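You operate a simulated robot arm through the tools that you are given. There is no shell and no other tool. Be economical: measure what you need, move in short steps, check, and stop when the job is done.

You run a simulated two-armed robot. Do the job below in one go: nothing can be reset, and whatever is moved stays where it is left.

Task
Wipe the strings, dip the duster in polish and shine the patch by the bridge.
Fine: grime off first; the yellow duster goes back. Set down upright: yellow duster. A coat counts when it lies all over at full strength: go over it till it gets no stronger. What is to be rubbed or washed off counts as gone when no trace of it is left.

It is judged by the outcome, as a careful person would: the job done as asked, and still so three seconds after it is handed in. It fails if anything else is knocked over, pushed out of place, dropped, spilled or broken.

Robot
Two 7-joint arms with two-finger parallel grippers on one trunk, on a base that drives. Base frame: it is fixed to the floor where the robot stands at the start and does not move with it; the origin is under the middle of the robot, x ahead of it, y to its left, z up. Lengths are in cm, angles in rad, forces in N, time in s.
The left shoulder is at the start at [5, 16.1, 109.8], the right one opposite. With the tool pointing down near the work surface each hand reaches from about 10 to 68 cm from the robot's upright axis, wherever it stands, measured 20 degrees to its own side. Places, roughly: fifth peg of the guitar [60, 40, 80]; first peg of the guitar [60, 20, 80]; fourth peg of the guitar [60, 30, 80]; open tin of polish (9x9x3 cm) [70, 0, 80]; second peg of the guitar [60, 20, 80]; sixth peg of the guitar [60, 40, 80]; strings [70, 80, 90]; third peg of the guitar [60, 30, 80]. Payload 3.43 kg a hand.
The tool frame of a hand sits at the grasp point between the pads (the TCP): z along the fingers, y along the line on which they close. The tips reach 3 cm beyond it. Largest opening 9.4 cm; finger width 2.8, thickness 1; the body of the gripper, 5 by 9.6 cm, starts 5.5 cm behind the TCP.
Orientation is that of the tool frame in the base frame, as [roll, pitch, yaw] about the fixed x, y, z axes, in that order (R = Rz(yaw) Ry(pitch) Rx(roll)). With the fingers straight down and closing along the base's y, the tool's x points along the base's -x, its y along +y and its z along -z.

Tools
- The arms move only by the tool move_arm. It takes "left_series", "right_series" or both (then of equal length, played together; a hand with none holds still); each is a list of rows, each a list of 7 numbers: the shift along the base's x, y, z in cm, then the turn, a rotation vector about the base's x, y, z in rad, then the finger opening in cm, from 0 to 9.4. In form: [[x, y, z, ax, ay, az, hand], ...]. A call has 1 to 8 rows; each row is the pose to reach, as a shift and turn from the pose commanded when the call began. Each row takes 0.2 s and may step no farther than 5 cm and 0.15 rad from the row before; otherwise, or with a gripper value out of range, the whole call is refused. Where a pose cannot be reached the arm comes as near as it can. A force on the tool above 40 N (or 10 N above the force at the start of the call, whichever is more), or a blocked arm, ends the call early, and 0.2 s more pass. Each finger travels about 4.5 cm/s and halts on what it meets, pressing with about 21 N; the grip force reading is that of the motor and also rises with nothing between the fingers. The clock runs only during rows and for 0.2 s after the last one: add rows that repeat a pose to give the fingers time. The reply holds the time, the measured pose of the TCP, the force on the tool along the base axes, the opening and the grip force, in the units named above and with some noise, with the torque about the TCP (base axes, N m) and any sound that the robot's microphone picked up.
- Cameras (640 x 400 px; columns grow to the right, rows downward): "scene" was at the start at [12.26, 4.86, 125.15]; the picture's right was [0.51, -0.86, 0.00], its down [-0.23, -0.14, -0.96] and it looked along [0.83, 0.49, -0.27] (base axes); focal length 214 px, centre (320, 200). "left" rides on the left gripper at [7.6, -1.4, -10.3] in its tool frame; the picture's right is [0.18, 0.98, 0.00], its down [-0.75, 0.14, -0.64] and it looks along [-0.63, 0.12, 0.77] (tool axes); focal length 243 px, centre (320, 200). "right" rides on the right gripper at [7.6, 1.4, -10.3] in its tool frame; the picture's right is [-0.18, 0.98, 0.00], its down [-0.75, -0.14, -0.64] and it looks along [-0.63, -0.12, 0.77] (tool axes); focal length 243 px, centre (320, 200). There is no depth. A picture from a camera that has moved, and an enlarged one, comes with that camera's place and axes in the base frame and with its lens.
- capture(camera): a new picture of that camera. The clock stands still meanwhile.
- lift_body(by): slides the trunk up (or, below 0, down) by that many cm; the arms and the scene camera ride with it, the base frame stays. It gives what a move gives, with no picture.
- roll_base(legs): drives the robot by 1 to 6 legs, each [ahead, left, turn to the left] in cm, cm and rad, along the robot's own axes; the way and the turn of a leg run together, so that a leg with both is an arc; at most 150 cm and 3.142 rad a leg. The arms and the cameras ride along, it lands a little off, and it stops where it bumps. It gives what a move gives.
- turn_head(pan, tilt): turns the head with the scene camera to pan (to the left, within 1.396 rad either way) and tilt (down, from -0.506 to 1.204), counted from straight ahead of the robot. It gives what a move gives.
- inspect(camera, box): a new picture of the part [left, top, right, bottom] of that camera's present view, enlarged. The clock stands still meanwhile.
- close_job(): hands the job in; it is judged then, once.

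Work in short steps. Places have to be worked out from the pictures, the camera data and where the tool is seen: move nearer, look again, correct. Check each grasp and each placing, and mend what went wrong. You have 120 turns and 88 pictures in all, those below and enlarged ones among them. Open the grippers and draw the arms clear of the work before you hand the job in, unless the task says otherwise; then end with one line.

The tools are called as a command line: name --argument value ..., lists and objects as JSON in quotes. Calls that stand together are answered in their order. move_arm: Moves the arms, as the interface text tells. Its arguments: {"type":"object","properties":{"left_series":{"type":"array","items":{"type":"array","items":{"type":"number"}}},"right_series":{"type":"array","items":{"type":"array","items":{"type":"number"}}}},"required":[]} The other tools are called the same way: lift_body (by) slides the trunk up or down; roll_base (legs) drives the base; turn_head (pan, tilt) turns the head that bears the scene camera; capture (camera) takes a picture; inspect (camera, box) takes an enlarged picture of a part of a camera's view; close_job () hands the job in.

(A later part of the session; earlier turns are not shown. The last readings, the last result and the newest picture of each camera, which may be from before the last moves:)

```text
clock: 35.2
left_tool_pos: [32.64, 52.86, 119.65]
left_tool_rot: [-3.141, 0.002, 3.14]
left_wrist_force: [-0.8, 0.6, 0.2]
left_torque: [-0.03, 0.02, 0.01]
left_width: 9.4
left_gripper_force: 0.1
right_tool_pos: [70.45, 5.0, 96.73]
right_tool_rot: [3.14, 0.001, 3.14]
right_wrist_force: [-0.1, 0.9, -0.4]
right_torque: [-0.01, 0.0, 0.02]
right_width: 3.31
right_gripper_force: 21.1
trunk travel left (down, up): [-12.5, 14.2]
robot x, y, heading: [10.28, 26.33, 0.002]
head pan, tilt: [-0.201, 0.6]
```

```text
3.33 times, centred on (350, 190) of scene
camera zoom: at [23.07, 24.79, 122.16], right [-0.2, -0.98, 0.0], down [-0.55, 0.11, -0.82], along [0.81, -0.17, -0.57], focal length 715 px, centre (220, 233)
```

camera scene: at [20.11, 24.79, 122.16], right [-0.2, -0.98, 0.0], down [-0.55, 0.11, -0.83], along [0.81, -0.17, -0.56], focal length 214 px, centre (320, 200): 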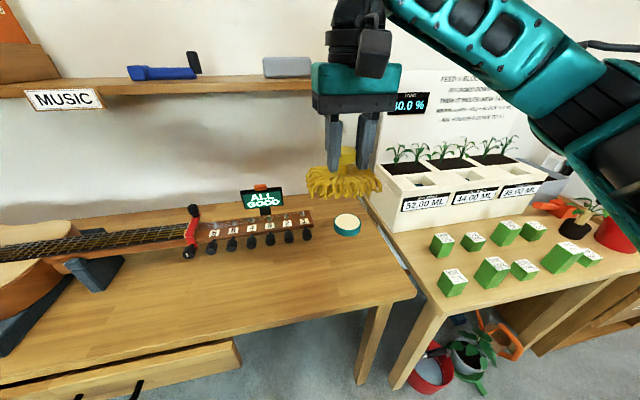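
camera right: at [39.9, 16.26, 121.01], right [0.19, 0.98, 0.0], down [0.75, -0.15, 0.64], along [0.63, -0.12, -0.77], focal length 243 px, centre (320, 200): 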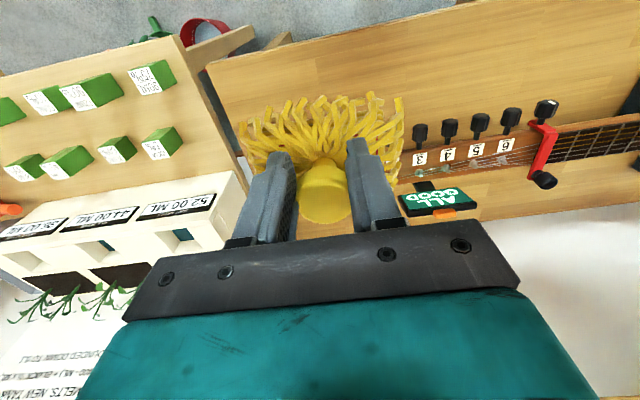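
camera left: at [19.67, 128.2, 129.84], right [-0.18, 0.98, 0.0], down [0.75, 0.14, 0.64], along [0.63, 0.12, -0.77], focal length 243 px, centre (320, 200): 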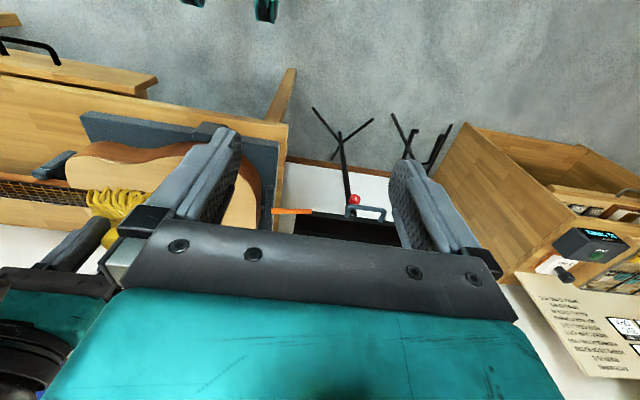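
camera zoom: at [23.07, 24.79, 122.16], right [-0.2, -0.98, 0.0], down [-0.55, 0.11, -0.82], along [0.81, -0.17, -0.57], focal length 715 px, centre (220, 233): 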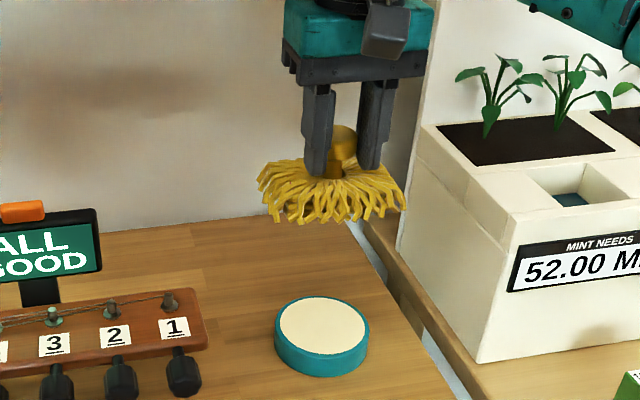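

The tin centre is confirmed at [70.5, 5.0]. I descend to just above it, then ease into contact.

move_arm --right_series '[[0, 0, -4, 0, 0, 0, 0], [0, 0, -8, 0, 0, 0, 0], [0, 0, -11, 0, 0, 0, 0], [0, 0, -12, 0, 0, 0, 0], [0, 0, -12.6, 0, 0, 0, 0]]'

inspect --camera "scene" --box '[290, 170, 410, 260]'

```text
clock: 36.4
left_tool_pos: [32.77, 52.82, 119.68]
left_tool_rot: [-3.14, 0.002, 3.139]
left_wrist_force: [-0.4, 0.0, -0.3]
left_torque: [0.0, 0.02, 0.01]
left_width: 9.4
left_gripper_force: 0.1
right_tool_pos: [70.25, 5.06, 84.2]
right_tool_rot: [3.14, 0.0, -3.141]
right_wrist_force: [0.1, 0.4, -0.6]
right_torque: [-0.02, 0.01, -0.05]
right_width: 3.31
right_gripper_force: 20.8
trunk travel left (down, up): [-12.5, 14.2]
robot x, y, heading: [10.09, 26.85, -0.006]
head pan, tilt: [-0.201, 0.6]
```

```text
4.44 times, centred on (350, 215) of scene
camera zoom: at [23.05, 24.81, 122.16], right [-0.2, -0.98, 0.0], down [-0.55, 0.11, -0.82], along [0.81, -0.17, -0.57], focal length 953 px, centre (187, 133)
```

zoom: 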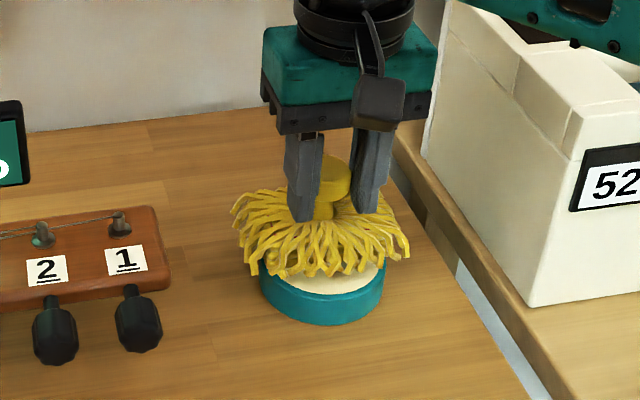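

Still slightly above; I continue in 0.4 cm steps.

move_arm --right_series '[[0, 0, -0.3, 0, 0, 0, 0], [0, 0, -0.6, 0, 0, 0, 0], [0, 0, -0.9, 0, 0, 0, 0]]'

inspect --camera "scene" --box '[290, 170, 410, 260]'

```text
clock: 37.2
left_tool_pos: [32.7, 52.89, 119.62]
left_tool_rot: [3.14, 0.002, 3.139]
left_wrist_force: [-1.0, 0.1, 0.7]
left_torque: [0.03, -0.02, 0.02]
left_width: 9.39
left_gripper_force: 0.1
right_tool_pos: [70.27, 4.99, 83.42]
right_tool_rot: [3.141, 0.0, 3.14]
right_wrist_force: [0.0, 0.5, -0.1]
right_torque: [0.01, 0.01, 0.02]
right_width: 3.31
right_gripper_force: 21.6
trunk travel left (down, up): [-12.5, 14.2]
robot x, y, heading: [9.79, 26.51, -0.011]
head pan, tilt: [-0.201, 0.6]
```

```text
4.44 times, centred on (350, 215) of scene
camera zoom: at [23.05, 24.81, 122.16], right [-0.2, -0.98, 0.0], down [-0.55, 0.11, -0.83], along [0.81, -0.17, -0.57], focal length 953 px, centre (187, 133)
```

zoom: 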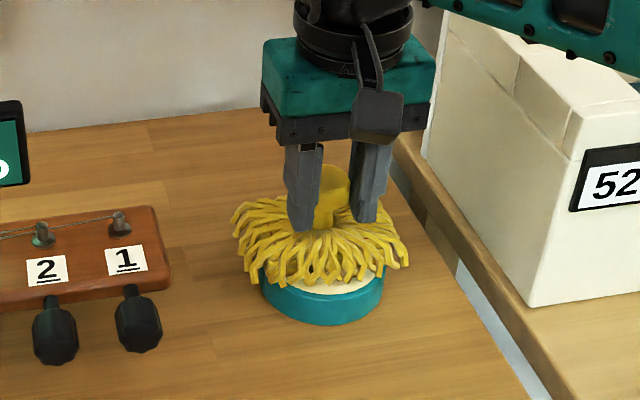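

No contact yet; a little lower still.

move_arm --right_series '[[0, 0, -0.2, 0, 0, 0, 0], [0, 0, -0.4, 0, 0, 0, 0], [0, 0, -0.6, 0, 0, 0, 0]]'

inspect --camera "scene" --box '[290, 170, 410, 260]'

```text
clock: 38.0
left_tool_pos: [32.43, 52.84, 119.66]
left_tool_rot: [-3.141, 0.004, 3.14]
left_wrist_force: [-0.3, -0.2, 0.7]
left_torque: [-0.01, -0.01, 0.01]
left_width: 9.37
left_gripper_force: 0.1
right_tool_pos: [70.36, 4.98, 83.42]
right_tool_rot: [3.139, 0.006, 3.137]
right_wrist_force: [-4.9, -1.8, 24.9]
right_torque: [-0.2, 0.22, -0.03]
right_width: 3.32
right_gripper_force: 20.6
trunk travel left (down, up): [-12.5, 14.2]
robot x, y, heading: [10.38, 26.29, 0.001]
head pan, tilt: [-0.201, 0.6]
```

```text
4.44 times, centred on (350, 215) of scene
camera zoom: at [22.77, 24.88, 122.24], right [-0.2, -0.98, 0.0], down [-0.55, 0.11, -0.83], along [0.81, -0.17, -0.56], focal length 953 px, centre (187, 133)
```

zoom: 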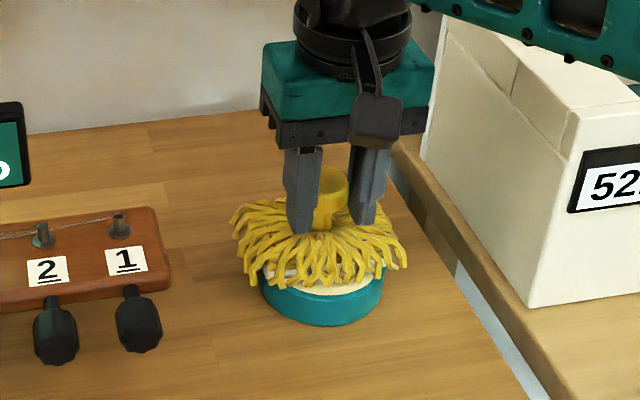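

Firm contact at z 83.4, and cream shows on the strands. I lift off and check the duster and tin.

move_arm --right_series '[[0, 0, 0.4, 0, 0, 0, 0], [0, 0, 0.4, 0, 0, 0, 0], [0, 0, 3, 0, 0, 0, 0], [0, 0, 7, 0, 0, 0, 0], [0, 0, 11, 0, 0, 0, 0], [0, 0, 15, 0, 0, 0, 0]]'

inspect --camera "scene" --box '[270, 130, 430, 250]'

```text
clock: 39.4
left_tool_pos: [32.55, 52.92, 119.73]
left_tool_rot: [-3.141, 0.002, 3.139]
left_wrist_force: [0.3, 0.2, 1.3]
left_torque: [0.02, 0.0, -0.02]
left_width: 9.39
left_gripper_force: 0.1
right_tool_pos: [70.28, 4.95, 97.75]
right_tool_rot: [3.139, 0.0, 3.137]
right_wrist_force: [-1.2, 0.3, -0.8]
right_torque: [-0.04, 0.04, 0.01]
right_width: 3.27
right_gripper_force: 21.1
trunk travel left (down, up): [-12.5, 14.2]
robot x, y, heading: [10.27, 26.56, -0.002]
head pan, tilt: [-0.201, 0.6]
```

```text
3.33 times, centred on (350, 190) of scene
camera zoom: at [23.02, 24.83, 122.16], right [-0.2, -0.98, 0.0], down [-0.55, 0.11, -0.83], along [0.81, -0.17, -0.56], focal length 715 px, centre (220, 233)
```

zoom: 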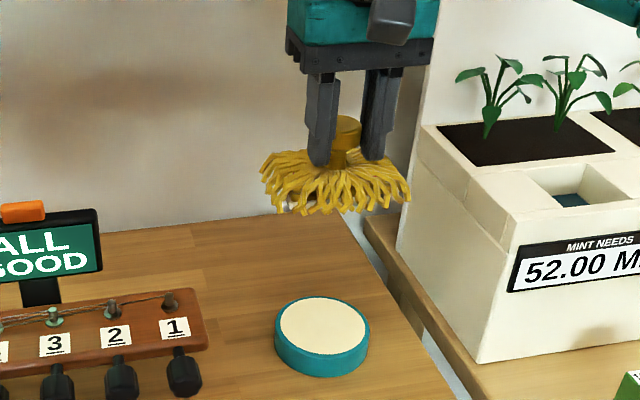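

Cream is on the strands and the tin hasn't moved. I retract and drive back to the guitar.

move_arm --right_series '[[-3.5, 1.5, 2, 0, 0, 0, 0], [-7, 3, 4, 0, 0, 0, 0], [-10.5, 4.5, 6, 0, 0, 0, 0], [-14, 6, 8, 0, 0, 0, 0], [-18, 8, 10, 0, 0, 0, 0], [-22, 10, 12, 0, 0, 0, 0]]'

roll_base --legs '[[-10, 0, 0.002], [0, 82, 0], [8, 0, 0]]'

turn_head --pan 0.0 --tilt 0.6

capture --camera "scene"

```text
clock: 40.8
left_tool_pos: [32.75, 52.98, 119.5]
left_tool_rot: [-3.141, 0.003, 3.141]
left_wrist_force: [0.0, -0.7, -0.1]
left_torque: [-0.02, -0.03, 0.03]
left_width: 9.38
left_gripper_force: 0.0
right_tool_pos: [48.09, 14.82, 109.79]
right_tool_rot: [-3.14, 0.002, 3.137]
right_wrist_force: [0.3, 0.4, -0.5]
right_torque: [-0.01, -0.01, -0.05]
right_width: 3.29
right_gripper_force: 20.8
trunk travel left (down, up): [-12.5, 14.2]
robot x, y, heading: [10.07, 26.34, -0.005]
head pan, tilt: [-0.201, 0.6]
```

```text
clock: 46.6
left_tool_pos: [29.77, 136.34, 119.63]
left_tool_rot: [-3.141, -0.001, -3.127]
left_wrist_force: [0.0, -0.2, 0.8]
left_torque: [0.01, 0.0, -0.02]
left_width: 9.4
left_gripper_force: 0.1
right_tool_pos: [46.02, 98.43, 109.7]
right_tool_rot: [3.139, 0.001, -3.126]
right_wrist_force: [0.6, 0.2, -1.1]
right_torque: [0.02, 0.03, -0.03]
right_width: 3.26
right_gripper_force: 21.1
trunk travel left (down, up): [-12.5, 14.2]
robot x, y, heading: [7.57, 109.54, 0.013]
head pan, tilt: [-0.201, 0.6]
```

```text
clock: 47.3
left_tool_pos: [29.73, 136.19, 119.69]
left_tool_rot: [3.141, 0.003, -3.126]
left_wrist_force: [-0.6, -0.6, -0.3]
left_torque: [0.0, 0.0, 0.02]
left_width: 9.39
left_gripper_force: 0.0
right_tool_pos: [45.98, 98.46, 109.66]
right_tool_rot: [3.139, 0.001, -3.126]
right_wrist_force: [0.6, -0.2, -0.9]
right_torque: [-0.03, 0.05, 0.01]
right_width: 3.26
right_gripper_force: 21.4
trunk travel left (down, up): [-12.5, 14.2]
robot x, y, heading: [7.71, 109.49, 0.016]
head pan, tilt: [0.0, 0.6]
```

```text
46 pictures are left
camera scene: at [20.68, 109.8, 122.16], right [0.02, -1.0, 0.0], down [-0.56, -0.01, -0.83], along [0.82, 0.01, -0.56], focal length 214 px, centre (320, 200)
```

scene: 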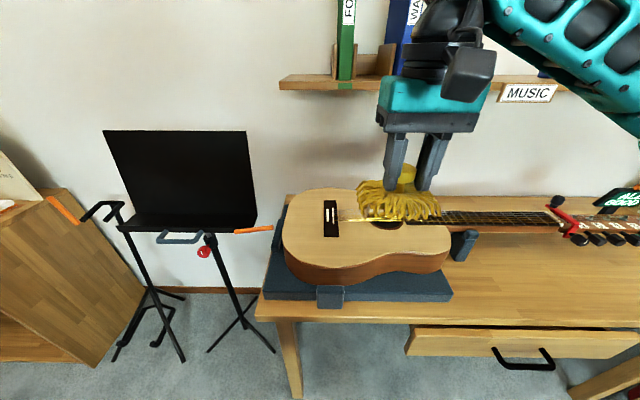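

I look at the wood around the bridge from here.

inspect --camera "scene" --box '[280, 185, 400, 275]'

capture --camera "left"

```text
4.44 times, centred on (340, 230) of scene
camera zoom: at [20.68, 109.8, 122.16], right [0.02, -1.0, 0.0], down [-0.56, -0.01, -0.83], along [0.82, 0.01, -0.56], focal length 953 px, centre (231, 67)
```

zoom: 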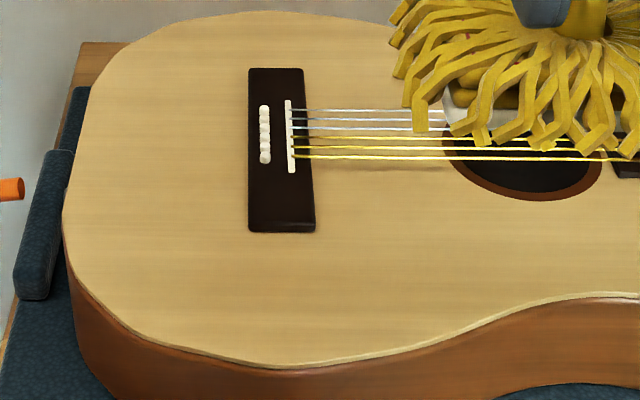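

```text
44 pictures are left
camera left: at [22.11, 134.78, 129.85], right [-0.2, 0.98, 0.0], down [0.75, 0.15, 0.64], along [0.63, 0.13, -0.77], focal length 243 px, centre (320, 200)
```

left: 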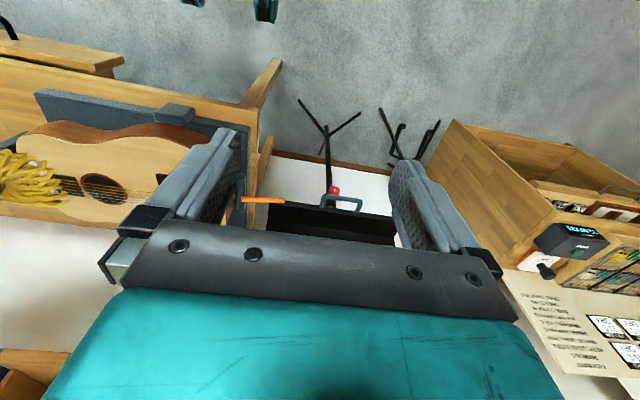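

A cream-laden pad shows under the strands. I move the duster over the near side of the bridge, still high, and look with the right camera.

move_arm --right_series '[[-3, -3, -1, 0, 0, 0, 0], [-6, -6, -2, 0, 0, 0, 0]]'

inspect --camera "right" --box '[320, 0, 640, 200]'

inspect --camera "scene" --box '[325, 200, 395, 250]'

inspect --camera "scene" --box '[285, 195, 345, 265]'

```text
clock: 47.9
left_tool_pos: [29.58, 136.16, 119.72]
left_tool_rot: [-3.141, 0.002, -3.126]
left_wrist_force: [0.1, -0.7, 0.8]
left_torque: [-0.01, -0.03, 0.01]
left_width: 9.42
left_gripper_force: 0.1
right_tool_pos: [39.63, 92.47, 107.74]
right_tool_rot: [3.139, 0.001, -3.126]
right_wrist_force: [0.3, 0.0, -0.3]
right_torque: [0.01, 0.03, 0.03]
right_width: 3.26
right_gripper_force: 21.1
trunk travel left (down, up): [-12.5, 14.2]
robot x, y, heading: [7.92, 109.74, 0.016]
head pan, tilt: [0.0, 0.6]
```

```text
2.00 times, centred on (480, 100) of right
camera zoom: at [32.01, 93.77, 117.98], right [0.17, 0.99, 0.0], down [0.76, -0.13, 0.64], along [0.63, -0.11, -0.77], focal length 485 px, centre (0, 400)
```

zoom: 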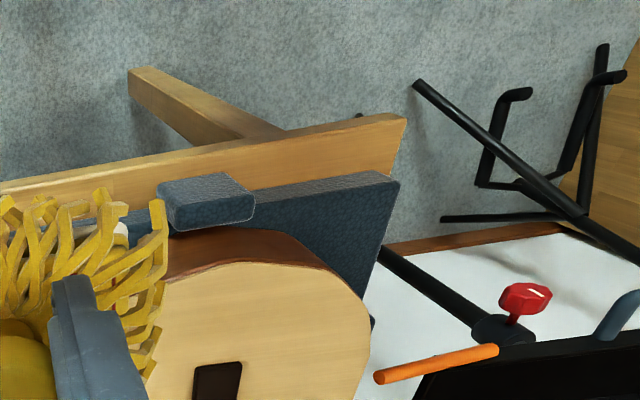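

```text
8.00 times, centred on (360, 225) of scene
camera zoom: at [20.64, 109.76, 122.17], right [0.02, -1.0, 0.0], down [-0.56, -0.01, -0.83], along [0.83, 0.01, -0.56], focal length 1716 px, centre (0, 0)
```

zoom: 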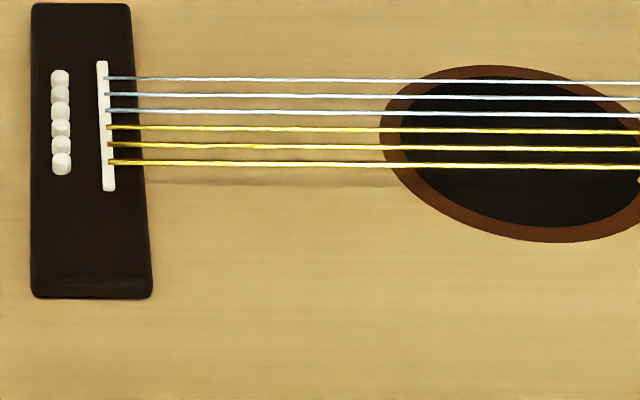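

```text
5.71 times, centred on (315, 230) of scene
camera zoom: at [20.64, 109.76, 122.17], right [0.02, -1.0, 0.0], down [-0.56, -0.01, -0.83], along [0.83, 0.01, -0.56], focal length 1226 px, centre (349, 29)
```

zoom: 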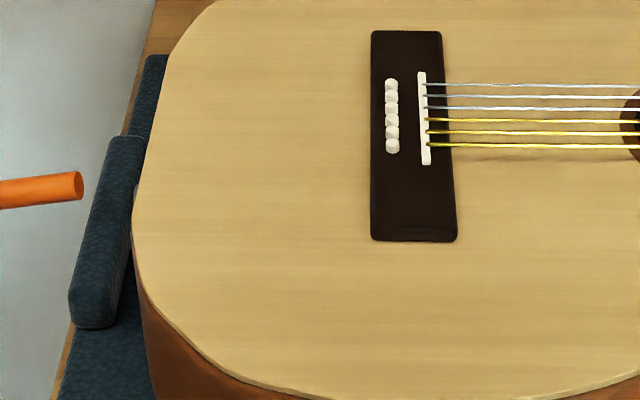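

No mark visible, so I test by contact: I go over the bare near-side area at about [54.5, 104] and lower gently.

move_arm --right_series '[[3, 2.4, 0, 0, 0, 0, 0], [6, 4.8, -2, 0, 0, 0, 0], [9, 7.2, -4, 0, 0, 0, 0], [12, 9.6, -7, 0, 0, 0, 0], [14.6, 11.5, -10, 0, 0, 0, 0], [14.6, 11.5, -13.5, 0, 0, 0, 0], [14.6, 11.5, -15.2, 0, 0, 0, 0]]'

inspect --camera "scene" --box '[290, 180, 410, 270]'

```text
clock: 49.5
left_tool_pos: [29.49, 136.22, 119.73]
left_tool_rot: [3.141, 0.004, -3.126]
left_wrist_force: [0.6, 0.1, 0.6]
left_torque: [0.0, 0.02, -0.01]
left_width: 9.42
left_gripper_force: 0.2
right_tool_pos: [54.5, 103.96, 93.04]
right_tool_rot: [3.139, 0.008, -3.126]
right_wrist_force: [-3.2, -3.7, 17.4]
right_torque: [0.16, -0.44, -0.07]
right_width: 3.23
right_gripper_force: 20.6
trunk travel left (down, up): [-12.5, 14.2]
robot x, y, heading: [7.52, 109.35, 0.016]
head pan, tilt: [0.0, 0.6]
```

```text
4.44 times, centred on (350, 225) of scene
camera zoom: at [20.49, 109.77, 122.23], right [0.02, -1.0, 0.0], down [-0.56, -0.01, -0.83], along [0.83, 0.01, -0.56], focal length 953 px, centre (187, 89)
```

zoom: 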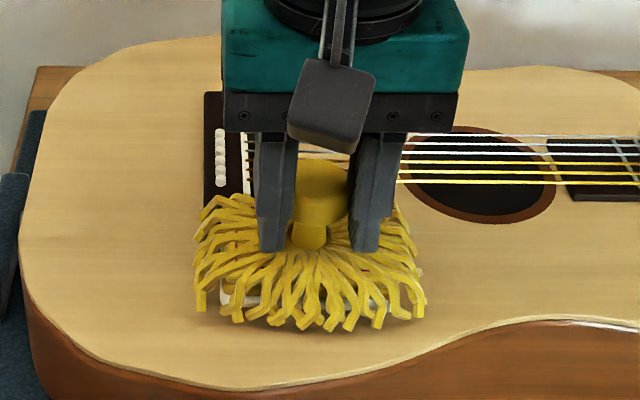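

Torque shows contact at ~[58.2, 106.3]: the pad catches the bridge's end. I lift, shift to [56.5, 99.8], clear of bridge and strings, and lower again.

move_arm --right_series '[[0, 0, 1.5, 0, 0, 0, 0], [1, -2, 2, 0, 0, 0, 0], [2, -4.2, 2, 0, 0, 0, 0], [2, -4.2, 0.2, 0, 0, 0, 0], [2, -4.2, -0.6, 0, 0, 0, 0]]'

inspect --camera "scene" --box '[290, 180, 410, 270]'

```text
clock: 50.7
left_tool_pos: [29.44, 136.24, 119.74]
left_tool_rot: [3.14, 0.004, -3.125]
left_wrist_force: [0.2, -0.1, 0.1]
left_torque: [-0.02, -0.01, 0.04]
left_width: 9.42
left_gripper_force: 0.0
right_tool_pos: [56.46, 99.91, 92.15]
right_tool_rot: [3.141, 0.005, -3.126]
right_wrist_force: [-1.5, 0.5, 12.8]
right_torque: [-0.36, 0.12, -0.01]
right_width: 3.23
right_gripper_force: 21.0
trunk travel left (down, up): [-12.5, 14.2]
robot x, y, heading: [7.74, 109.65, 0.02]
head pan, tilt: [0.0, 0.6]
```

```text
4.44 times, centred on (350, 225) of scene
camera zoom: at [20.55, 109.84, 122.21], right [0.02, -1.0, 0.0], down [-0.56, -0.01, -0.83], along [0.83, 0.01, -0.56], focal length 953 px, centre (187, 89)
```

zoom: 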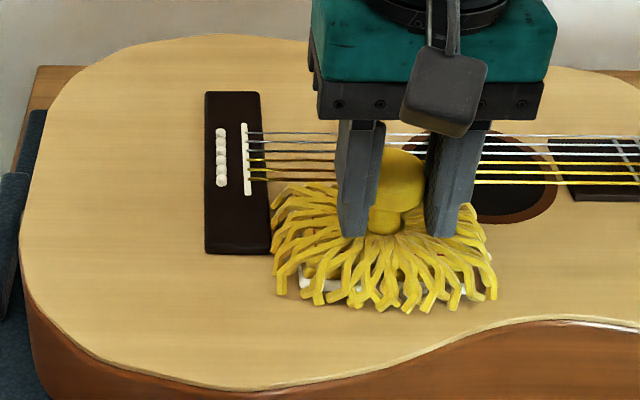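

Contact on wood at z≈92.15. I make a few short rubs, then lift to look for the coat.

move_arm --right_series '[[-1, 0, 0.2, 0, 0, 0, 0], [-2, 0.5, 0.2, 0, 0, 0, 0], [-1, 1, 0.2, 0, 0, 0, 0], [0, 0.5, 0.2, 0, 0, 0, 0], [-1, -0.5, 0.2, 0, 0, 0, 0], [-1, 0, 2, 0, 0, 0, 0], [-3, -4, 4, 0, 0, 0, 0], [-5, -8, 6, 0, 0, 0, 0]]'

move_arm --right_series '[[-3, -4, 2, 0, 0, 0, 0], [-5, -8, 4, 0, 0, 0, 0]]'

inspect --camera "scene" --box '[280, 185, 400, 275]'

```text
clock: 52.5
left_tool_pos: [29.65, 136.21, 119.66]
left_tool_rot: [-3.141, 0.001, -3.126]
left_wrist_force: [0.1, 0.1, 0.0]
left_torque: [0.01, 0.02, 0.01]
left_width: 9.43
left_gripper_force: 0.0
right_tool_pos: [51.62, 91.66, 98.02]
right_tool_rot: [3.141, 0.0, -3.125]
right_wrist_force: [-0.4, 0.9, -0.5]
right_torque: [-0.02, -0.02, 0.01]
right_width: 3.21
right_gripper_force: 20.9
trunk travel left (down, up): [-12.5, 14.2]
robot x, y, heading: [7.4, 109.6, 0.013]
head pan, tilt: [0.0, 0.6]
```

```text
refused: row 1 steps farther than a row can; nothing moved
```

```text
4.44 times, centred on (340, 230) of scene
camera zoom: at [20.64, 109.77, 122.16], right [0.02, -1.0, 0.0], down [-0.56, -0.01, -0.83], along [0.83, 0.01, -0.56], focal length 953 px, centre (231, 67)
```

zoom: 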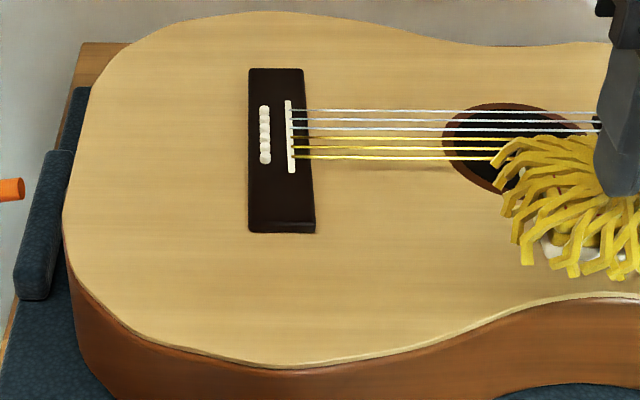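

No strong mark; I zoom in at the rubbed region.

inspect --camera "scene" --box '[325, 210, 395, 260]'

```text
8.00 times, centred on (360, 235) of scene
camera zoom: at [20.64, 109.77, 122.16], right [0.02, -1.0, 0.0], down [-0.56, -0.01, -0.83], along [0.83, 0.01, -0.56], focal length 1716 px, centre (0, -80)
```

zoom: 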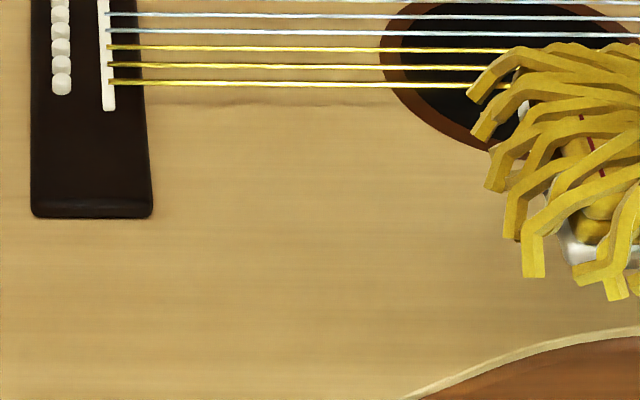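

Nothing there. Next candidate: behind the bridge, around [64, 115]. I move over it and lower.

move_arm --right_series '[[0, 4.5, 1, 0, 0, 0, 0], [1, 9, 2, 0, 0, 0, 0], [4, 13, 2, 0, 0, 0, 0], [7, 16.5, 2, 0, 0, 0, 0], [10, 20, 2, 0, 0, 0, 0], [12.4, 23.6, 0, 0, 0, 0, 0], [12.4, 23.6, -3, 0, 0, 0, 0], [12.4, 23.6, -5, 0, 0, 0, 0]]'

inspect --camera "scene" --box '[270, 160, 390, 250]'

```text
clock: 54.3
left_tool_pos: [29.71, 136.19, 119.72]
left_tool_rot: [-3.141, 0.003, -3.126]
left_wrist_force: [-0.6, -0.4, 0.5]
left_torque: [-0.02, 0.01, -0.01]
left_width: 9.42
left_gripper_force: 0.1
right_tool_pos: [64.04, 115.5, 92.89]
right_tool_rot: [3.141, -0.001, -3.123]
right_wrist_force: [-0.1, -0.5, 0.2]
right_torque: [-0.01, 0.05, 0.01]
right_width: 3.22
right_gripper_force: 20.8
trunk travel left (down, up): [-12.5, 14.2]
robot x, y, heading: [7.27, 109.41, 0.016]
head pan, tilt: [0.0, 0.6]
```

```text
4.44 times, centred on (330, 205) of scene
camera zoom: at [20.68, 109.82, 122.16], right [0.02, -1.0, 0.0], down [-0.56, -0.01, -0.82], along [0.82, 0.01, -0.57], focal length 953 px, centre (276, 178)
```

zoom: 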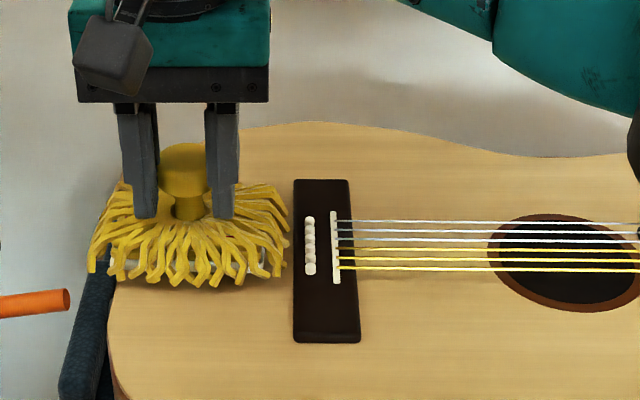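

The pad sits clear of the bridge. I shift 0.7 cm toward it and lower to contact.

move_arm --right_series '[[0, -0.7, -0.4, 0, 0, 0, 0], [0, -0.7, -0.8, 0, 0, 0, 0], [0, -0.7, -1.0, 0, 0, 0, 0]]'

inspect --camera "scene" --box '[270, 160, 390, 250]'

```text
clock: 55.1
left_tool_pos: [29.54, 136.2, 119.81]
left_tool_rot: [3.141, 0.001, -3.126]
left_wrist_force: [-0.3, 0.2, -0.3]
left_torque: [-0.05, -0.01, -0.01]
left_width: 9.39
left_gripper_force: 0.1
right_tool_pos: [63.98, 114.86, 92.17]
right_tool_rot: [3.137, 0.006, -3.126]
right_wrist_force: [1.8, 1.5, 14.7]
right_torque: [-0.17, -0.06, 0.05]
right_width: 3.2
right_gripper_force: 20.8
trunk travel left (down, up): [-12.5, 14.2]
robot x, y, heading: [7.48, 109.75, 0.017]
head pan, tilt: [0.0, 0.6]
```

```text
4.44 times, centred on (330, 205) of scene
camera zoom: at [20.57, 109.81, 122.2], right [0.02, -1.0, 0.0], down [-0.56, -0.01, -0.83], along [0.83, 0.01, -0.56], focal length 953 px, centre (276, 178)
```

zoom: 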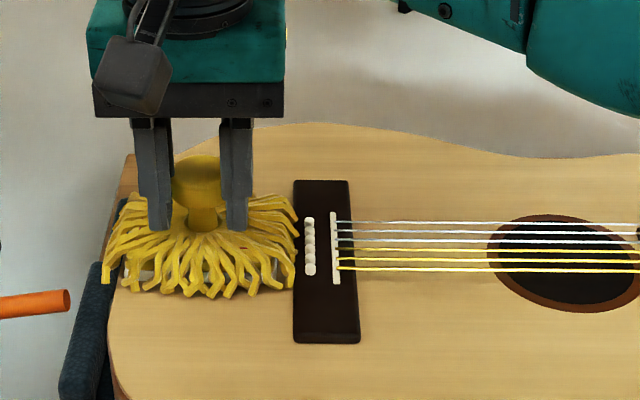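

Flat contact, 15 N. I ease slightly, rub along x, and lift to look.

move_arm --right_series '[[-1, 0, 0.2, 0, 0, 0, 0], [-2, 0, 0.2, 0, 0, 0, 0], [-1, 0, 0.2, 0, 0, 0, 0], [1, 0, 0.2, 0, 0, 0, 0], [2, 0, 0.2, 0, 0, 0, 0], [0, 0, 0.2, 0, 0, 0, 0], [-3, 0, 3, 0, 0, 0, 0], [-3, -1, 7.5, 0, 0, 0, 0]]'

move_arm --right_series '[[-1, -4, 0.5, 0, 0, 0, 0], [-3, -8, 1, 0, 0, 0, 0], [-5, -12, 1, 0, 0, 0, 0], [-6, -16, 1, 0, 0, 0, 0], [-6, -20, 1, 0, 0, 0, 0]]'

inspect --camera "scene" --box '[270, 185, 370, 255]'

```text
clock: 56.9
left_tool_pos: [29.65, 136.37, 119.58]
left_tool_rot: [3.141, 0.003, -3.126]
left_wrist_force: [0.4, 0.6, -0.1]
left_torque: [0.02, -0.01, -0.04]
left_width: 9.4
left_gripper_force: 0.1
right_tool_pos: [60.83, 113.59, 99.18]
right_tool_rot: [3.141, 0.0, -3.124]
right_wrist_force: [-0.7, 0.8, -1.2]
right_torque: [0.04, 0.02, -0.03]
right_width: 3.18
right_gripper_force: 20.7
trunk travel left (down, up): [-12.5, 14.2]
robot x, y, heading: [7.71, 109.4, 0.015]
head pan, tilt: [0.0, 0.6]
```

```text
clock: 58.1
left_tool_pos: [29.67, 136.16, 119.65]
left_tool_rot: [-3.141, 0.003, -3.126]
left_wrist_force: [0.2, 0.6, 0.0]
left_torque: [-0.05, -0.02, -0.02]
left_width: 9.4
left_gripper_force: 0.1
right_tool_pos: [55.07, 93.85, 100.34]
right_tool_rot: [3.139, 0.002, -3.126]
right_wrist_force: [-0.2, 0.2, -0.8]
right_torque: [0.02, 0.0, 0.01]
right_width: 3.16
right_gripper_force: 20.9
trunk travel left (down, up): [-12.5, 14.2]
robot x, y, heading: [7.6, 109.79, 0.016]
head pan, tilt: [0.0, 0.6]
```

```text
5.71 times, centred on (320, 220) of scene
camera zoom: at [20.67, 109.76, 122.16], right [0.02, -1.0, 0.0], down [-0.56, -0.01, -0.83], along [0.82, 0.01, -0.56], focal length 1226 px, centre (320, 86)
```

zoom: 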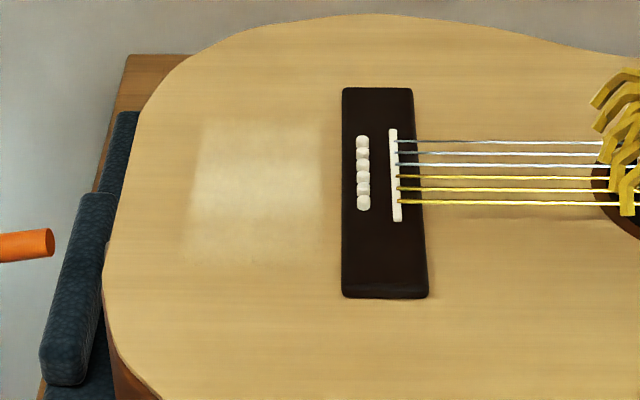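

The coat appears behind the bridge: y 110–116.3, x 60.4–71+, still weak at the ends. I go back and rub over more, farther in x and closer to the bridge.

move_arm --right_series '[[0, 4, 0.5, 0, 0, 0, 0], [1, 8, 1, 0, 0, 0, 0], [4, 12, 1, 0, 0, 0, 0], [7, 16, 0, 0, 0, 0, 0], [9, 20, -2, 0, 0, 0, 0], [10, 20.6, -5, 0, 0, 0, 0], [10, 20.6, -7.5, 0, 0, 0, 0], [10, 20.6, -8.2, 0, 0, 0, 0]]'

move_arm --right_series '[[-1.5, 0, 0, 0, 0, 0, 0], [0, 0, 0, 0, 0, 0, 0], [2, 0, 0, 0, 0, 0, 0], [4, 0, 0, 0, 0, 0, 0], [2, -0.3, 0, 0, 0, 0, 0], [0, -0.3, 0, 0, 0, 0, 0], [-2, -0.3, 0, 0, 0, 0, 0], [0, -0.3, 0, 0, 0, 0, 0]]'

inspect --camera "scene" --box '[270, 160, 390, 250]'

```text
refused: row 4 steps farther than a row can; nothing moved
```

```text
clock: 59.9
left_tool_pos: [29.72, 136.32, 119.52]
left_tool_rot: [3.141, 0.001, -3.126]
left_wrist_force: [-0.6, -1.3, 0.3]
left_torque: [0.01, 0.0, -0.01]
left_width: 9.41
left_gripper_force: 0.0
right_tool_pos: [54.98, 93.49, 100.41]
right_tool_rot: [3.14, -0.001, -3.126]
right_wrist_force: [0.0, 0.7, -0.3]
right_torque: [0.03, 0.02, 0.01]
right_width: 3.13
right_gripper_force: 21.2
trunk travel left (down, up): [-12.5, 14.2]
robot x, y, heading: [7.95, 109.55, 0.013]
head pan, tilt: [0.0, 0.6]
```

```text
4.44 times, centred on (330, 205) of scene
camera zoom: at [20.7, 109.82, 122.15], right [0.02, -1.0, 0.0], down [-0.57, -0.01, -0.82], along [0.82, 0.01, -0.57], focal length 953 px, centre (276, 178)
```

zoom: 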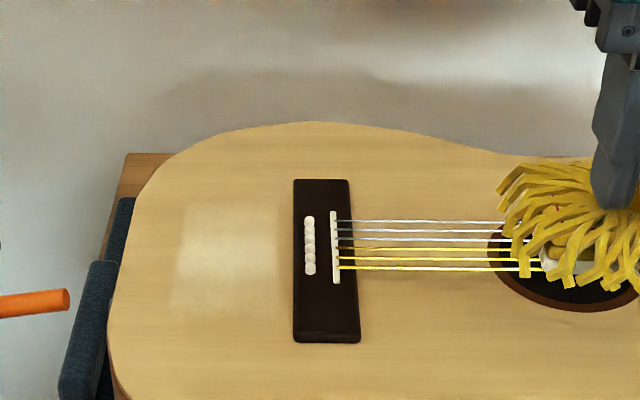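

A step was too long and the rub played harmlessly in the air. I redo the approach in shorter steps.

move_arm --right_series '[[0, 4, 0.5, 0, 0, 0, 0], [1, 8, 0.5, 0, 0, 0, 0], [4, 11.5, 0.5, 0, 0, 0, 0], [7, 15, 0, 0, 0, 0, 0], [9.5, 18.5, -1, 0, 0, 0, 0], [10, 20.9, -4.5, 0, 0, 0, 0], [10, 20.9, -7.3, 0, 0, 0, 0], [10, 20.9, -8.1, 0, 0, 0, 0]]'

```text
clock: 61.7
left_tool_pos: [29.67, 136.28, 119.66]
left_tool_rot: [-3.141, 0.002, -3.128]
left_wrist_force: [0.0, 0.3, -0.4]
left_torque: [-0.02, -0.01, 0.02]
left_width: 9.39
left_gripper_force: 0.0
right_tool_pos: [65.14, 114.51, 92.33]
right_tool_rot: [3.139, 0.0, -3.126]
right_wrist_force: [0.5, -0.3, -0.9]
right_torque: [0.0, 0.01, -0.02]
right_width: 3.13
right_gripper_force: 20.8
trunk travel left (down, up): [-12.5, 14.2]
robot x, y, heading: [7.71, 109.58, 0.021]
head pan, tilt: [0.0, 0.6]
```

Just above contact. I press 0.4 cm down and rub along x over the full length.

move_arm --right_series '[[0, 0, -0.4, 0, 0, 0, 0], [2, 0, -0.4, 0, 0, 0, 0], [4, 0, -0.4, 0, 0, 0, 0], [2, 0, -0.4, 0, 0, 0, 0], [0, -0.3, -0.4, 0, 0, 0, 0], [-2, -0.3, -0.4, 0, 0, 0, 0], [0, -0.3, -0.4, 0, 0, 0, 0], [2, -0.3, -0.4, 0, 0, 0, 0]]'

inspect --camera "scene" --box '[270, 160, 390, 250]'

```text
clock: 63.5
left_tool_pos: [29.5, 136.38, 119.71]
left_tool_rot: [3.141, 0.003, -3.125]
left_wrist_force: [0.4, 0.0, -0.2]
left_torque: [0.0, 0.01, 0.01]
left_width: 9.4
left_gripper_force: 0.1
right_tool_pos: [66.17, 114.09, 92.15]
right_tool_rot: [3.14, 0.002, -3.124]
right_wrist_force: [-6.8, 2.9, 13.5]
right_torque: [0.14, -0.26, 0.12]
right_width: 3.11
right_gripper_force: 21.3
right hand out of reach, approached as far as the arm can: row 2, 3, 4, 8
trunk travel left (down, up): [-12.5, 14.2]
robot x, y, heading: [7.97, 109.25, 0.021]
head pan, tilt: [0.0, 0.6]
```

```text
4.44 times, centred on (330, 205) of scene
camera zoom: at [20.45, 109.83, 122.17], right [0.02, -1.0, 0.0], down [-0.56, -0.01, -0.83], along [0.83, 0.01, -0.56], focal length 953 px, centre (276, 178)
```

zoom: 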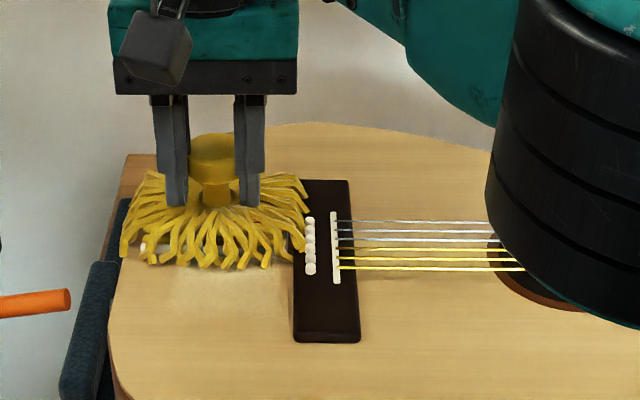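

The reach limit is hit near x 66. I lift, retract, and shift the base left 9 and ahead 4 cm.

move_arm --right_series '[[-3, 0, 2, 0, 0, 0, 0], [-6, 0, 5, 0, 0, 0, 0], [-9, 0, 9, 0, 0, 0, 0], [-12, -2, 12, 0, 0, 0, 0]]'

roll_base --legs '[[0, 9, -0.015], [4, 0, 0]]'

inspect --camera "scene" --box '[300, 185, 400, 255]'

```text
clock: 64.5
left_tool_pos: [29.68, 136.26, 119.74]
left_tool_rot: [3.141, 0.002, -3.125]
left_wrist_force: [-0.5, -0.2, -1.4]
left_torque: [-0.01, 0.02, 0.03]
left_width: 9.39
left_gripper_force: 0.0
right_tool_pos: [54.25, 111.55, 104.47]
right_tool_rot: [3.141, -0.001, -3.128]
right_wrist_force: [0.1, 0.0, 0.2]
right_torque: [0.01, 0.0, 0.0]
right_width: 0.0
right_gripper_force: 21.2
trunk travel left (down, up): [-12.5, 14.2]
robot x, y, heading: [7.29, 109.88, 0.02]
head pan, tilt: [0.0, 0.6]
```

```text
clock: 66.1
left_tool_pos: [33.92, 144.89, 119.51]
left_tool_rot: [-3.14, 0.001, -3.138]
left_wrist_force: [0.7, -0.9, -0.2]
left_torque: [-0.01, 0.04, 0.0]
left_width: 9.43
left_gripper_force: 0.0
right_tool_pos: [58.39, 120.14, 104.22]
right_tool_rot: [3.14, 0.0, -3.14]
right_wrist_force: [0.1, 1.0, 0.1]
right_torque: [0.0, 0.01, 0.01]
right_width: 0.01
right_gripper_force: 21.0
trunk travel left (down, up): [-12.5, 14.2]
robot x, y, heading: [11.22, 118.27, 0.002]
head pan, tilt: [0.0, 0.6]
```

```text
5.71 times, centred on (350, 220) of scene
camera zoom: at [24.59, 118.63, 122.15], right [0.0, -1.0, 0.0], down [-0.57, 0.0, -0.82], along [0.82, 0.0, -0.57], focal length 1226 px, centre (149, 86)
```

zoom: 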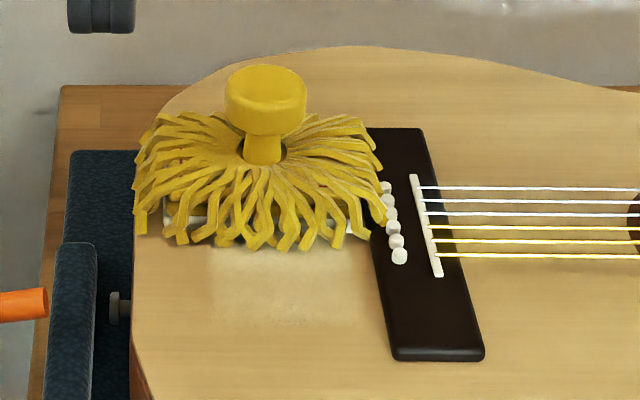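

The duster slipped out and stands upright on the patch. I open the hand and look at the knob from the hand camera to regrip it well.

move_arm --right_series '[[0, -3, 1, 0, 0, 0, 4], [0, -6, 1, 0, 0, 0, 9.4], [0, -6, 1, 0, 0, 0, 9.4], [0, -6, 1, 0, 0, 0, 9.4]]'

capture --camera "right"

inspect --camera "scene" --box '[300, 150, 400, 250]'

```text
clock: 67.1
left_tool_pos: [33.9, 144.99, 119.66]
left_tool_rot: [-3.14, 0.002, -3.138]
left_wrist_force: [0.6, 0.8, -0.3]
left_torque: [0.01, 0.02, 0.0]
left_width: 9.38
left_gripper_force: 0.1
right_tool_pos: [58.41, 114.07, 105.48]
right_tool_rot: [3.14, -0.001, -3.137]
right_wrist_force: [-0.3, -0.4, -0.3]
right_torque: [0.02, 0.02, 0.01]
right_width: 8.52
right_gripper_force: 0.1
trunk travel left (down, up): [-12.5, 14.2]
robot x, y, heading: [11.58, 118.29, 0.002]
head pan, tilt: [0.0, 0.6]
```

```text
30 pictures are left
camera right: at [50.71, 115.47, 115.51], right [0.18, 0.98, 0.0], down [0.75, -0.14, 0.64], along [0.63, -0.12, -0.77], focal length 243 px, centre (320, 200)
```

right: 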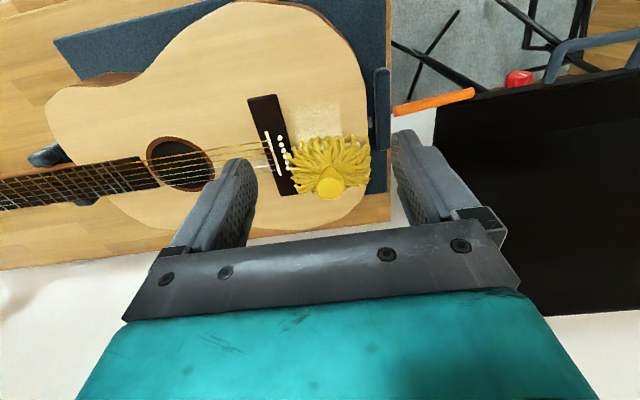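

```text
4.00 times, centred on (350, 200) of scene
camera zoom: at [24.52, 118.62, 122.16], right [0.0, -1.0, 0.0], down [-0.56, 0.0, -0.83], along [0.83, 0.0, -0.56], focal length 858 px, centre (200, 200)
```

zoom: 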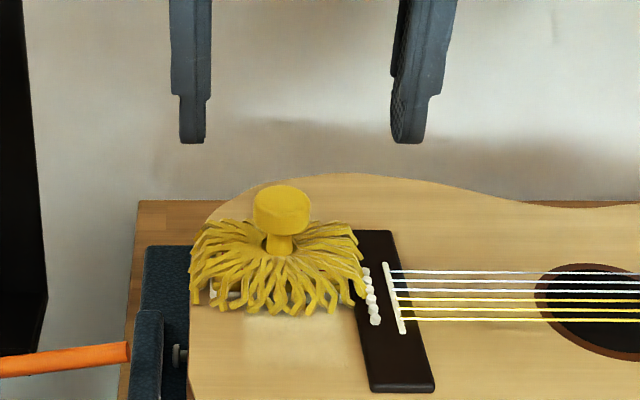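

The two views put the knob near [67, 113.7], top z ≈ 93. I come closer, hand open, and look again.

move_arm --right_series '[[3, -0.2, -2, 0, 0, 0, 9.4], [6, -0.3, -4, 0, 0, 0, 9.4], [8, -0.3, -6.5, 0, 0, 0, 9.4]]'

inspect --camera "right" --box '[220, 60, 440, 220]'

inspect --camera "scene" --box '[300, 150, 400, 250]'

```text
clock: 67.9
left_tool_pos: [33.93, 144.9, 119.62]
left_tool_rot: [-3.141, 0.001, -3.139]
left_wrist_force: [-0.6, 0.4, 0.4]
left_torque: [-0.01, 0.04, 0.01]
left_width: 9.4
left_gripper_force: 0.1
right_tool_pos: [66.47, 113.73, 98.99]
right_tool_rot: [3.141, 0.0, -3.138]
right_wrist_force: [-0.6, 0.8, 0.4]
right_torque: [-0.01, 0.03, 0.04]
right_width: 9.4
right_gripper_force: 0.0
trunk travel left (down, up): [-12.5, 14.2]
robot x, y, heading: [11.62, 118.55, -0.001]
head pan, tilt: [0.0, 0.6]
```

```text
2.50 times, centred on (330, 140) of right
camera zoom: at [58.86, 115.21, 109.08], right [0.18, 0.98, 0.0], down [0.75, -0.14, 0.64], along [0.63, -0.12, -0.77], focal length 606 px, centre (295, 350)
```

zoom: 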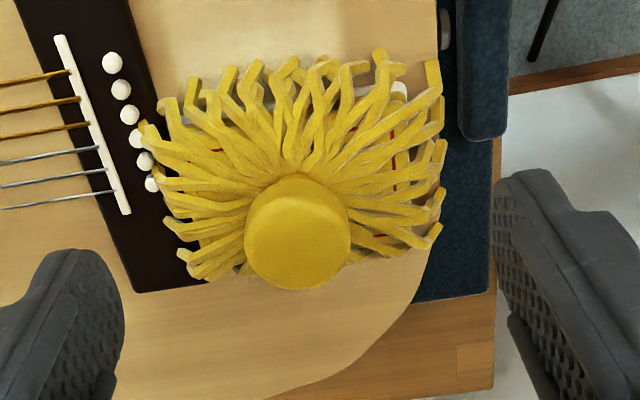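

```text
4.00 times, centred on (350, 200) of scene
camera zoom: at [24.54, 118.63, 122.16], right [0.0, -1.0, 0.0], down [-0.57, 0.0, -0.82], along [0.82, 0.0, -0.57], focal length 858 px, centre (200, 200)
```

zoom: 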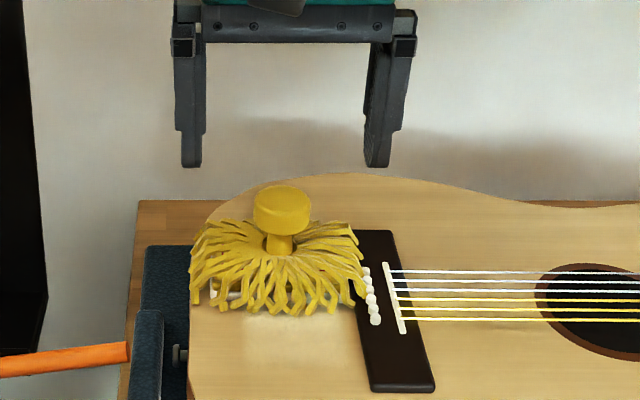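

Working both views together gives the knob top at about [67.7, 113.5, 92.5] (the duster had crept down in the grip). I narrow the hand to 6.6, align and come down part way.

move_arm --right_series '[[0.6, -0.2, -1, 0, 0, 0, 7.5], [1.1, -0.2, -2.5, 0, 0, 0, 6.6], [1.1, -0.2, -4.5, 0, 0, 0, 6.6]]'

inspect --camera "right" --box '[220, 90, 420, 230]'

inspect --camera "scene" --box '[300, 160, 380, 220]'

```text
clock: 68.7
left_tool_pos: [33.88, 144.9, 119.73]
left_tool_rot: [3.14, 0.002, -3.138]
left_wrist_force: [0.8, 0.0, 0.3]
left_torque: [0.01, 0.01, 0.02]
left_width: 9.4
left_gripper_force: 0.1
right_tool_pos: [67.47, 113.6, 94.38]
right_tool_rot: [3.14, 0.002, -3.137]
right_wrist_force: [-0.5, -0.5, 0.5]
right_torque: [-0.01, 0.01, -0.02]
right_width: 6.59
right_gripper_force: 0.0
trunk travel left (down, up): [-12.5, 14.2]
robot x, y, heading: [11.52, 118.3, -0.001]
head pan, tilt: [0.0, 0.6]
```

```text
2.86 times, centred on (320, 160) of right
camera zoom: at [59.8, 114.99, 104.52], right [0.18, 0.98, 0.0], down [0.75, -0.14, 0.64], along [0.63, -0.12, -0.77], focal length 693 px, centre (320, 314)
```

zoom: 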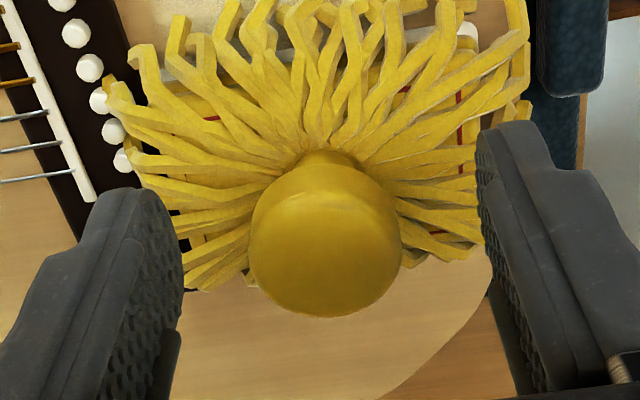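

```text
6.67 times, centred on (340, 190) of scene
camera zoom: at [24.53, 118.62, 122.16], right [0.0, -1.0, 0.0], down [-0.57, 0.0, -0.82], along [0.82, 0.0, -0.57], focal length 1430 px, centre (187, 267)
```

zoom: 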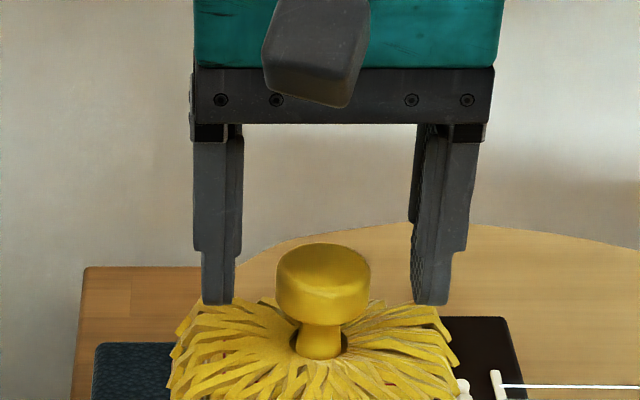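

The fingers straddle the knob evenly. I lower 3.5 cm (TCP ≈ 90.9) and close.

move_arm --right_series '[[0.2, 0, -1.8, 0, 0, 0, 6.6], [0.2, 0, -3.5, 0, 0, 0, 6.6], [0.2, 0, -3.5, 0, 0, 0, 3], [0.2, 0, -3.5, 0, 0, 0, 0], [0.2, 0, -3.5, 0, 0, 0, 0], [0.2, 0, -3.5, 0, 0, 0, 0]]'

inspect --camera "scene" --box '[300, 160, 400, 230]'

inspect --camera "right" --box '[220, 90, 420, 230]'

```text
clock: 70.1
left_tool_pos: [33.72, 144.93, 119.64]
left_tool_rot: [-3.139, 0.002, -3.137]
left_wrist_force: [-1.3, -0.7, 0.8]
left_torque: [0.0, -0.03, 0.0]
left_width: 9.41
left_gripper_force: 0.1
right_tool_pos: [67.46, 113.54, 90.76]
right_tool_rot: [3.141, -0.001, -3.14]
right_wrist_force: [0.8, -0.7, 0.1]
right_torque: [0.02, -0.04, 0.02]
right_width: 3.75
right_gripper_force: 21.5
trunk travel left (down, up): [-12.5, 14.2]
robot x, y, heading: [11.41, 118.93, 0.003]
head pan, tilt: [0.0, 0.6]
```

```text
5.71 times, centred on (350, 195) of scene
camera zoom: at [24.52, 118.63, 122.16], right [0.0, -1.0, 0.0], down [-0.56, 0.0, -0.83], along [0.83, 0.0, -0.56], focal length 1226 px, centre (149, 229)
```

zoom: 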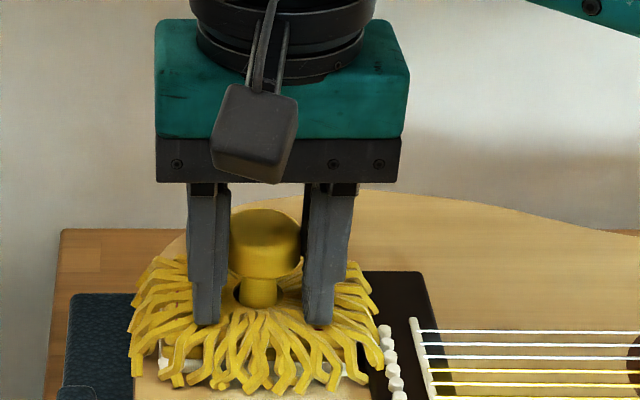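

```text
2.86 times, centred on (320, 160) of right
camera zoom: at [59.87, 114.99, 101.06], right [0.18, 0.98, 0.0], down [0.75, -0.14, 0.64], along [0.63, -0.12, -0.77], focal length 693 px, centre (320, 314)
```

zoom: 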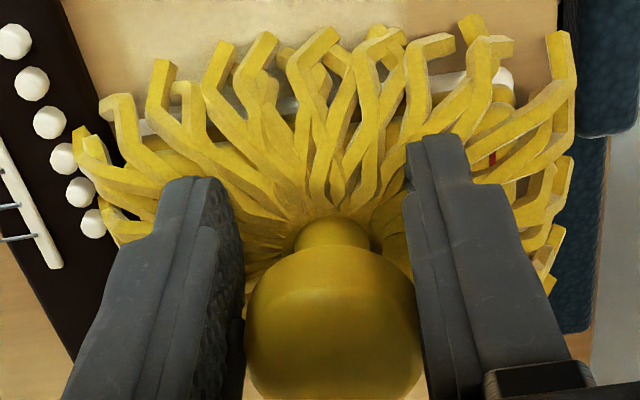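

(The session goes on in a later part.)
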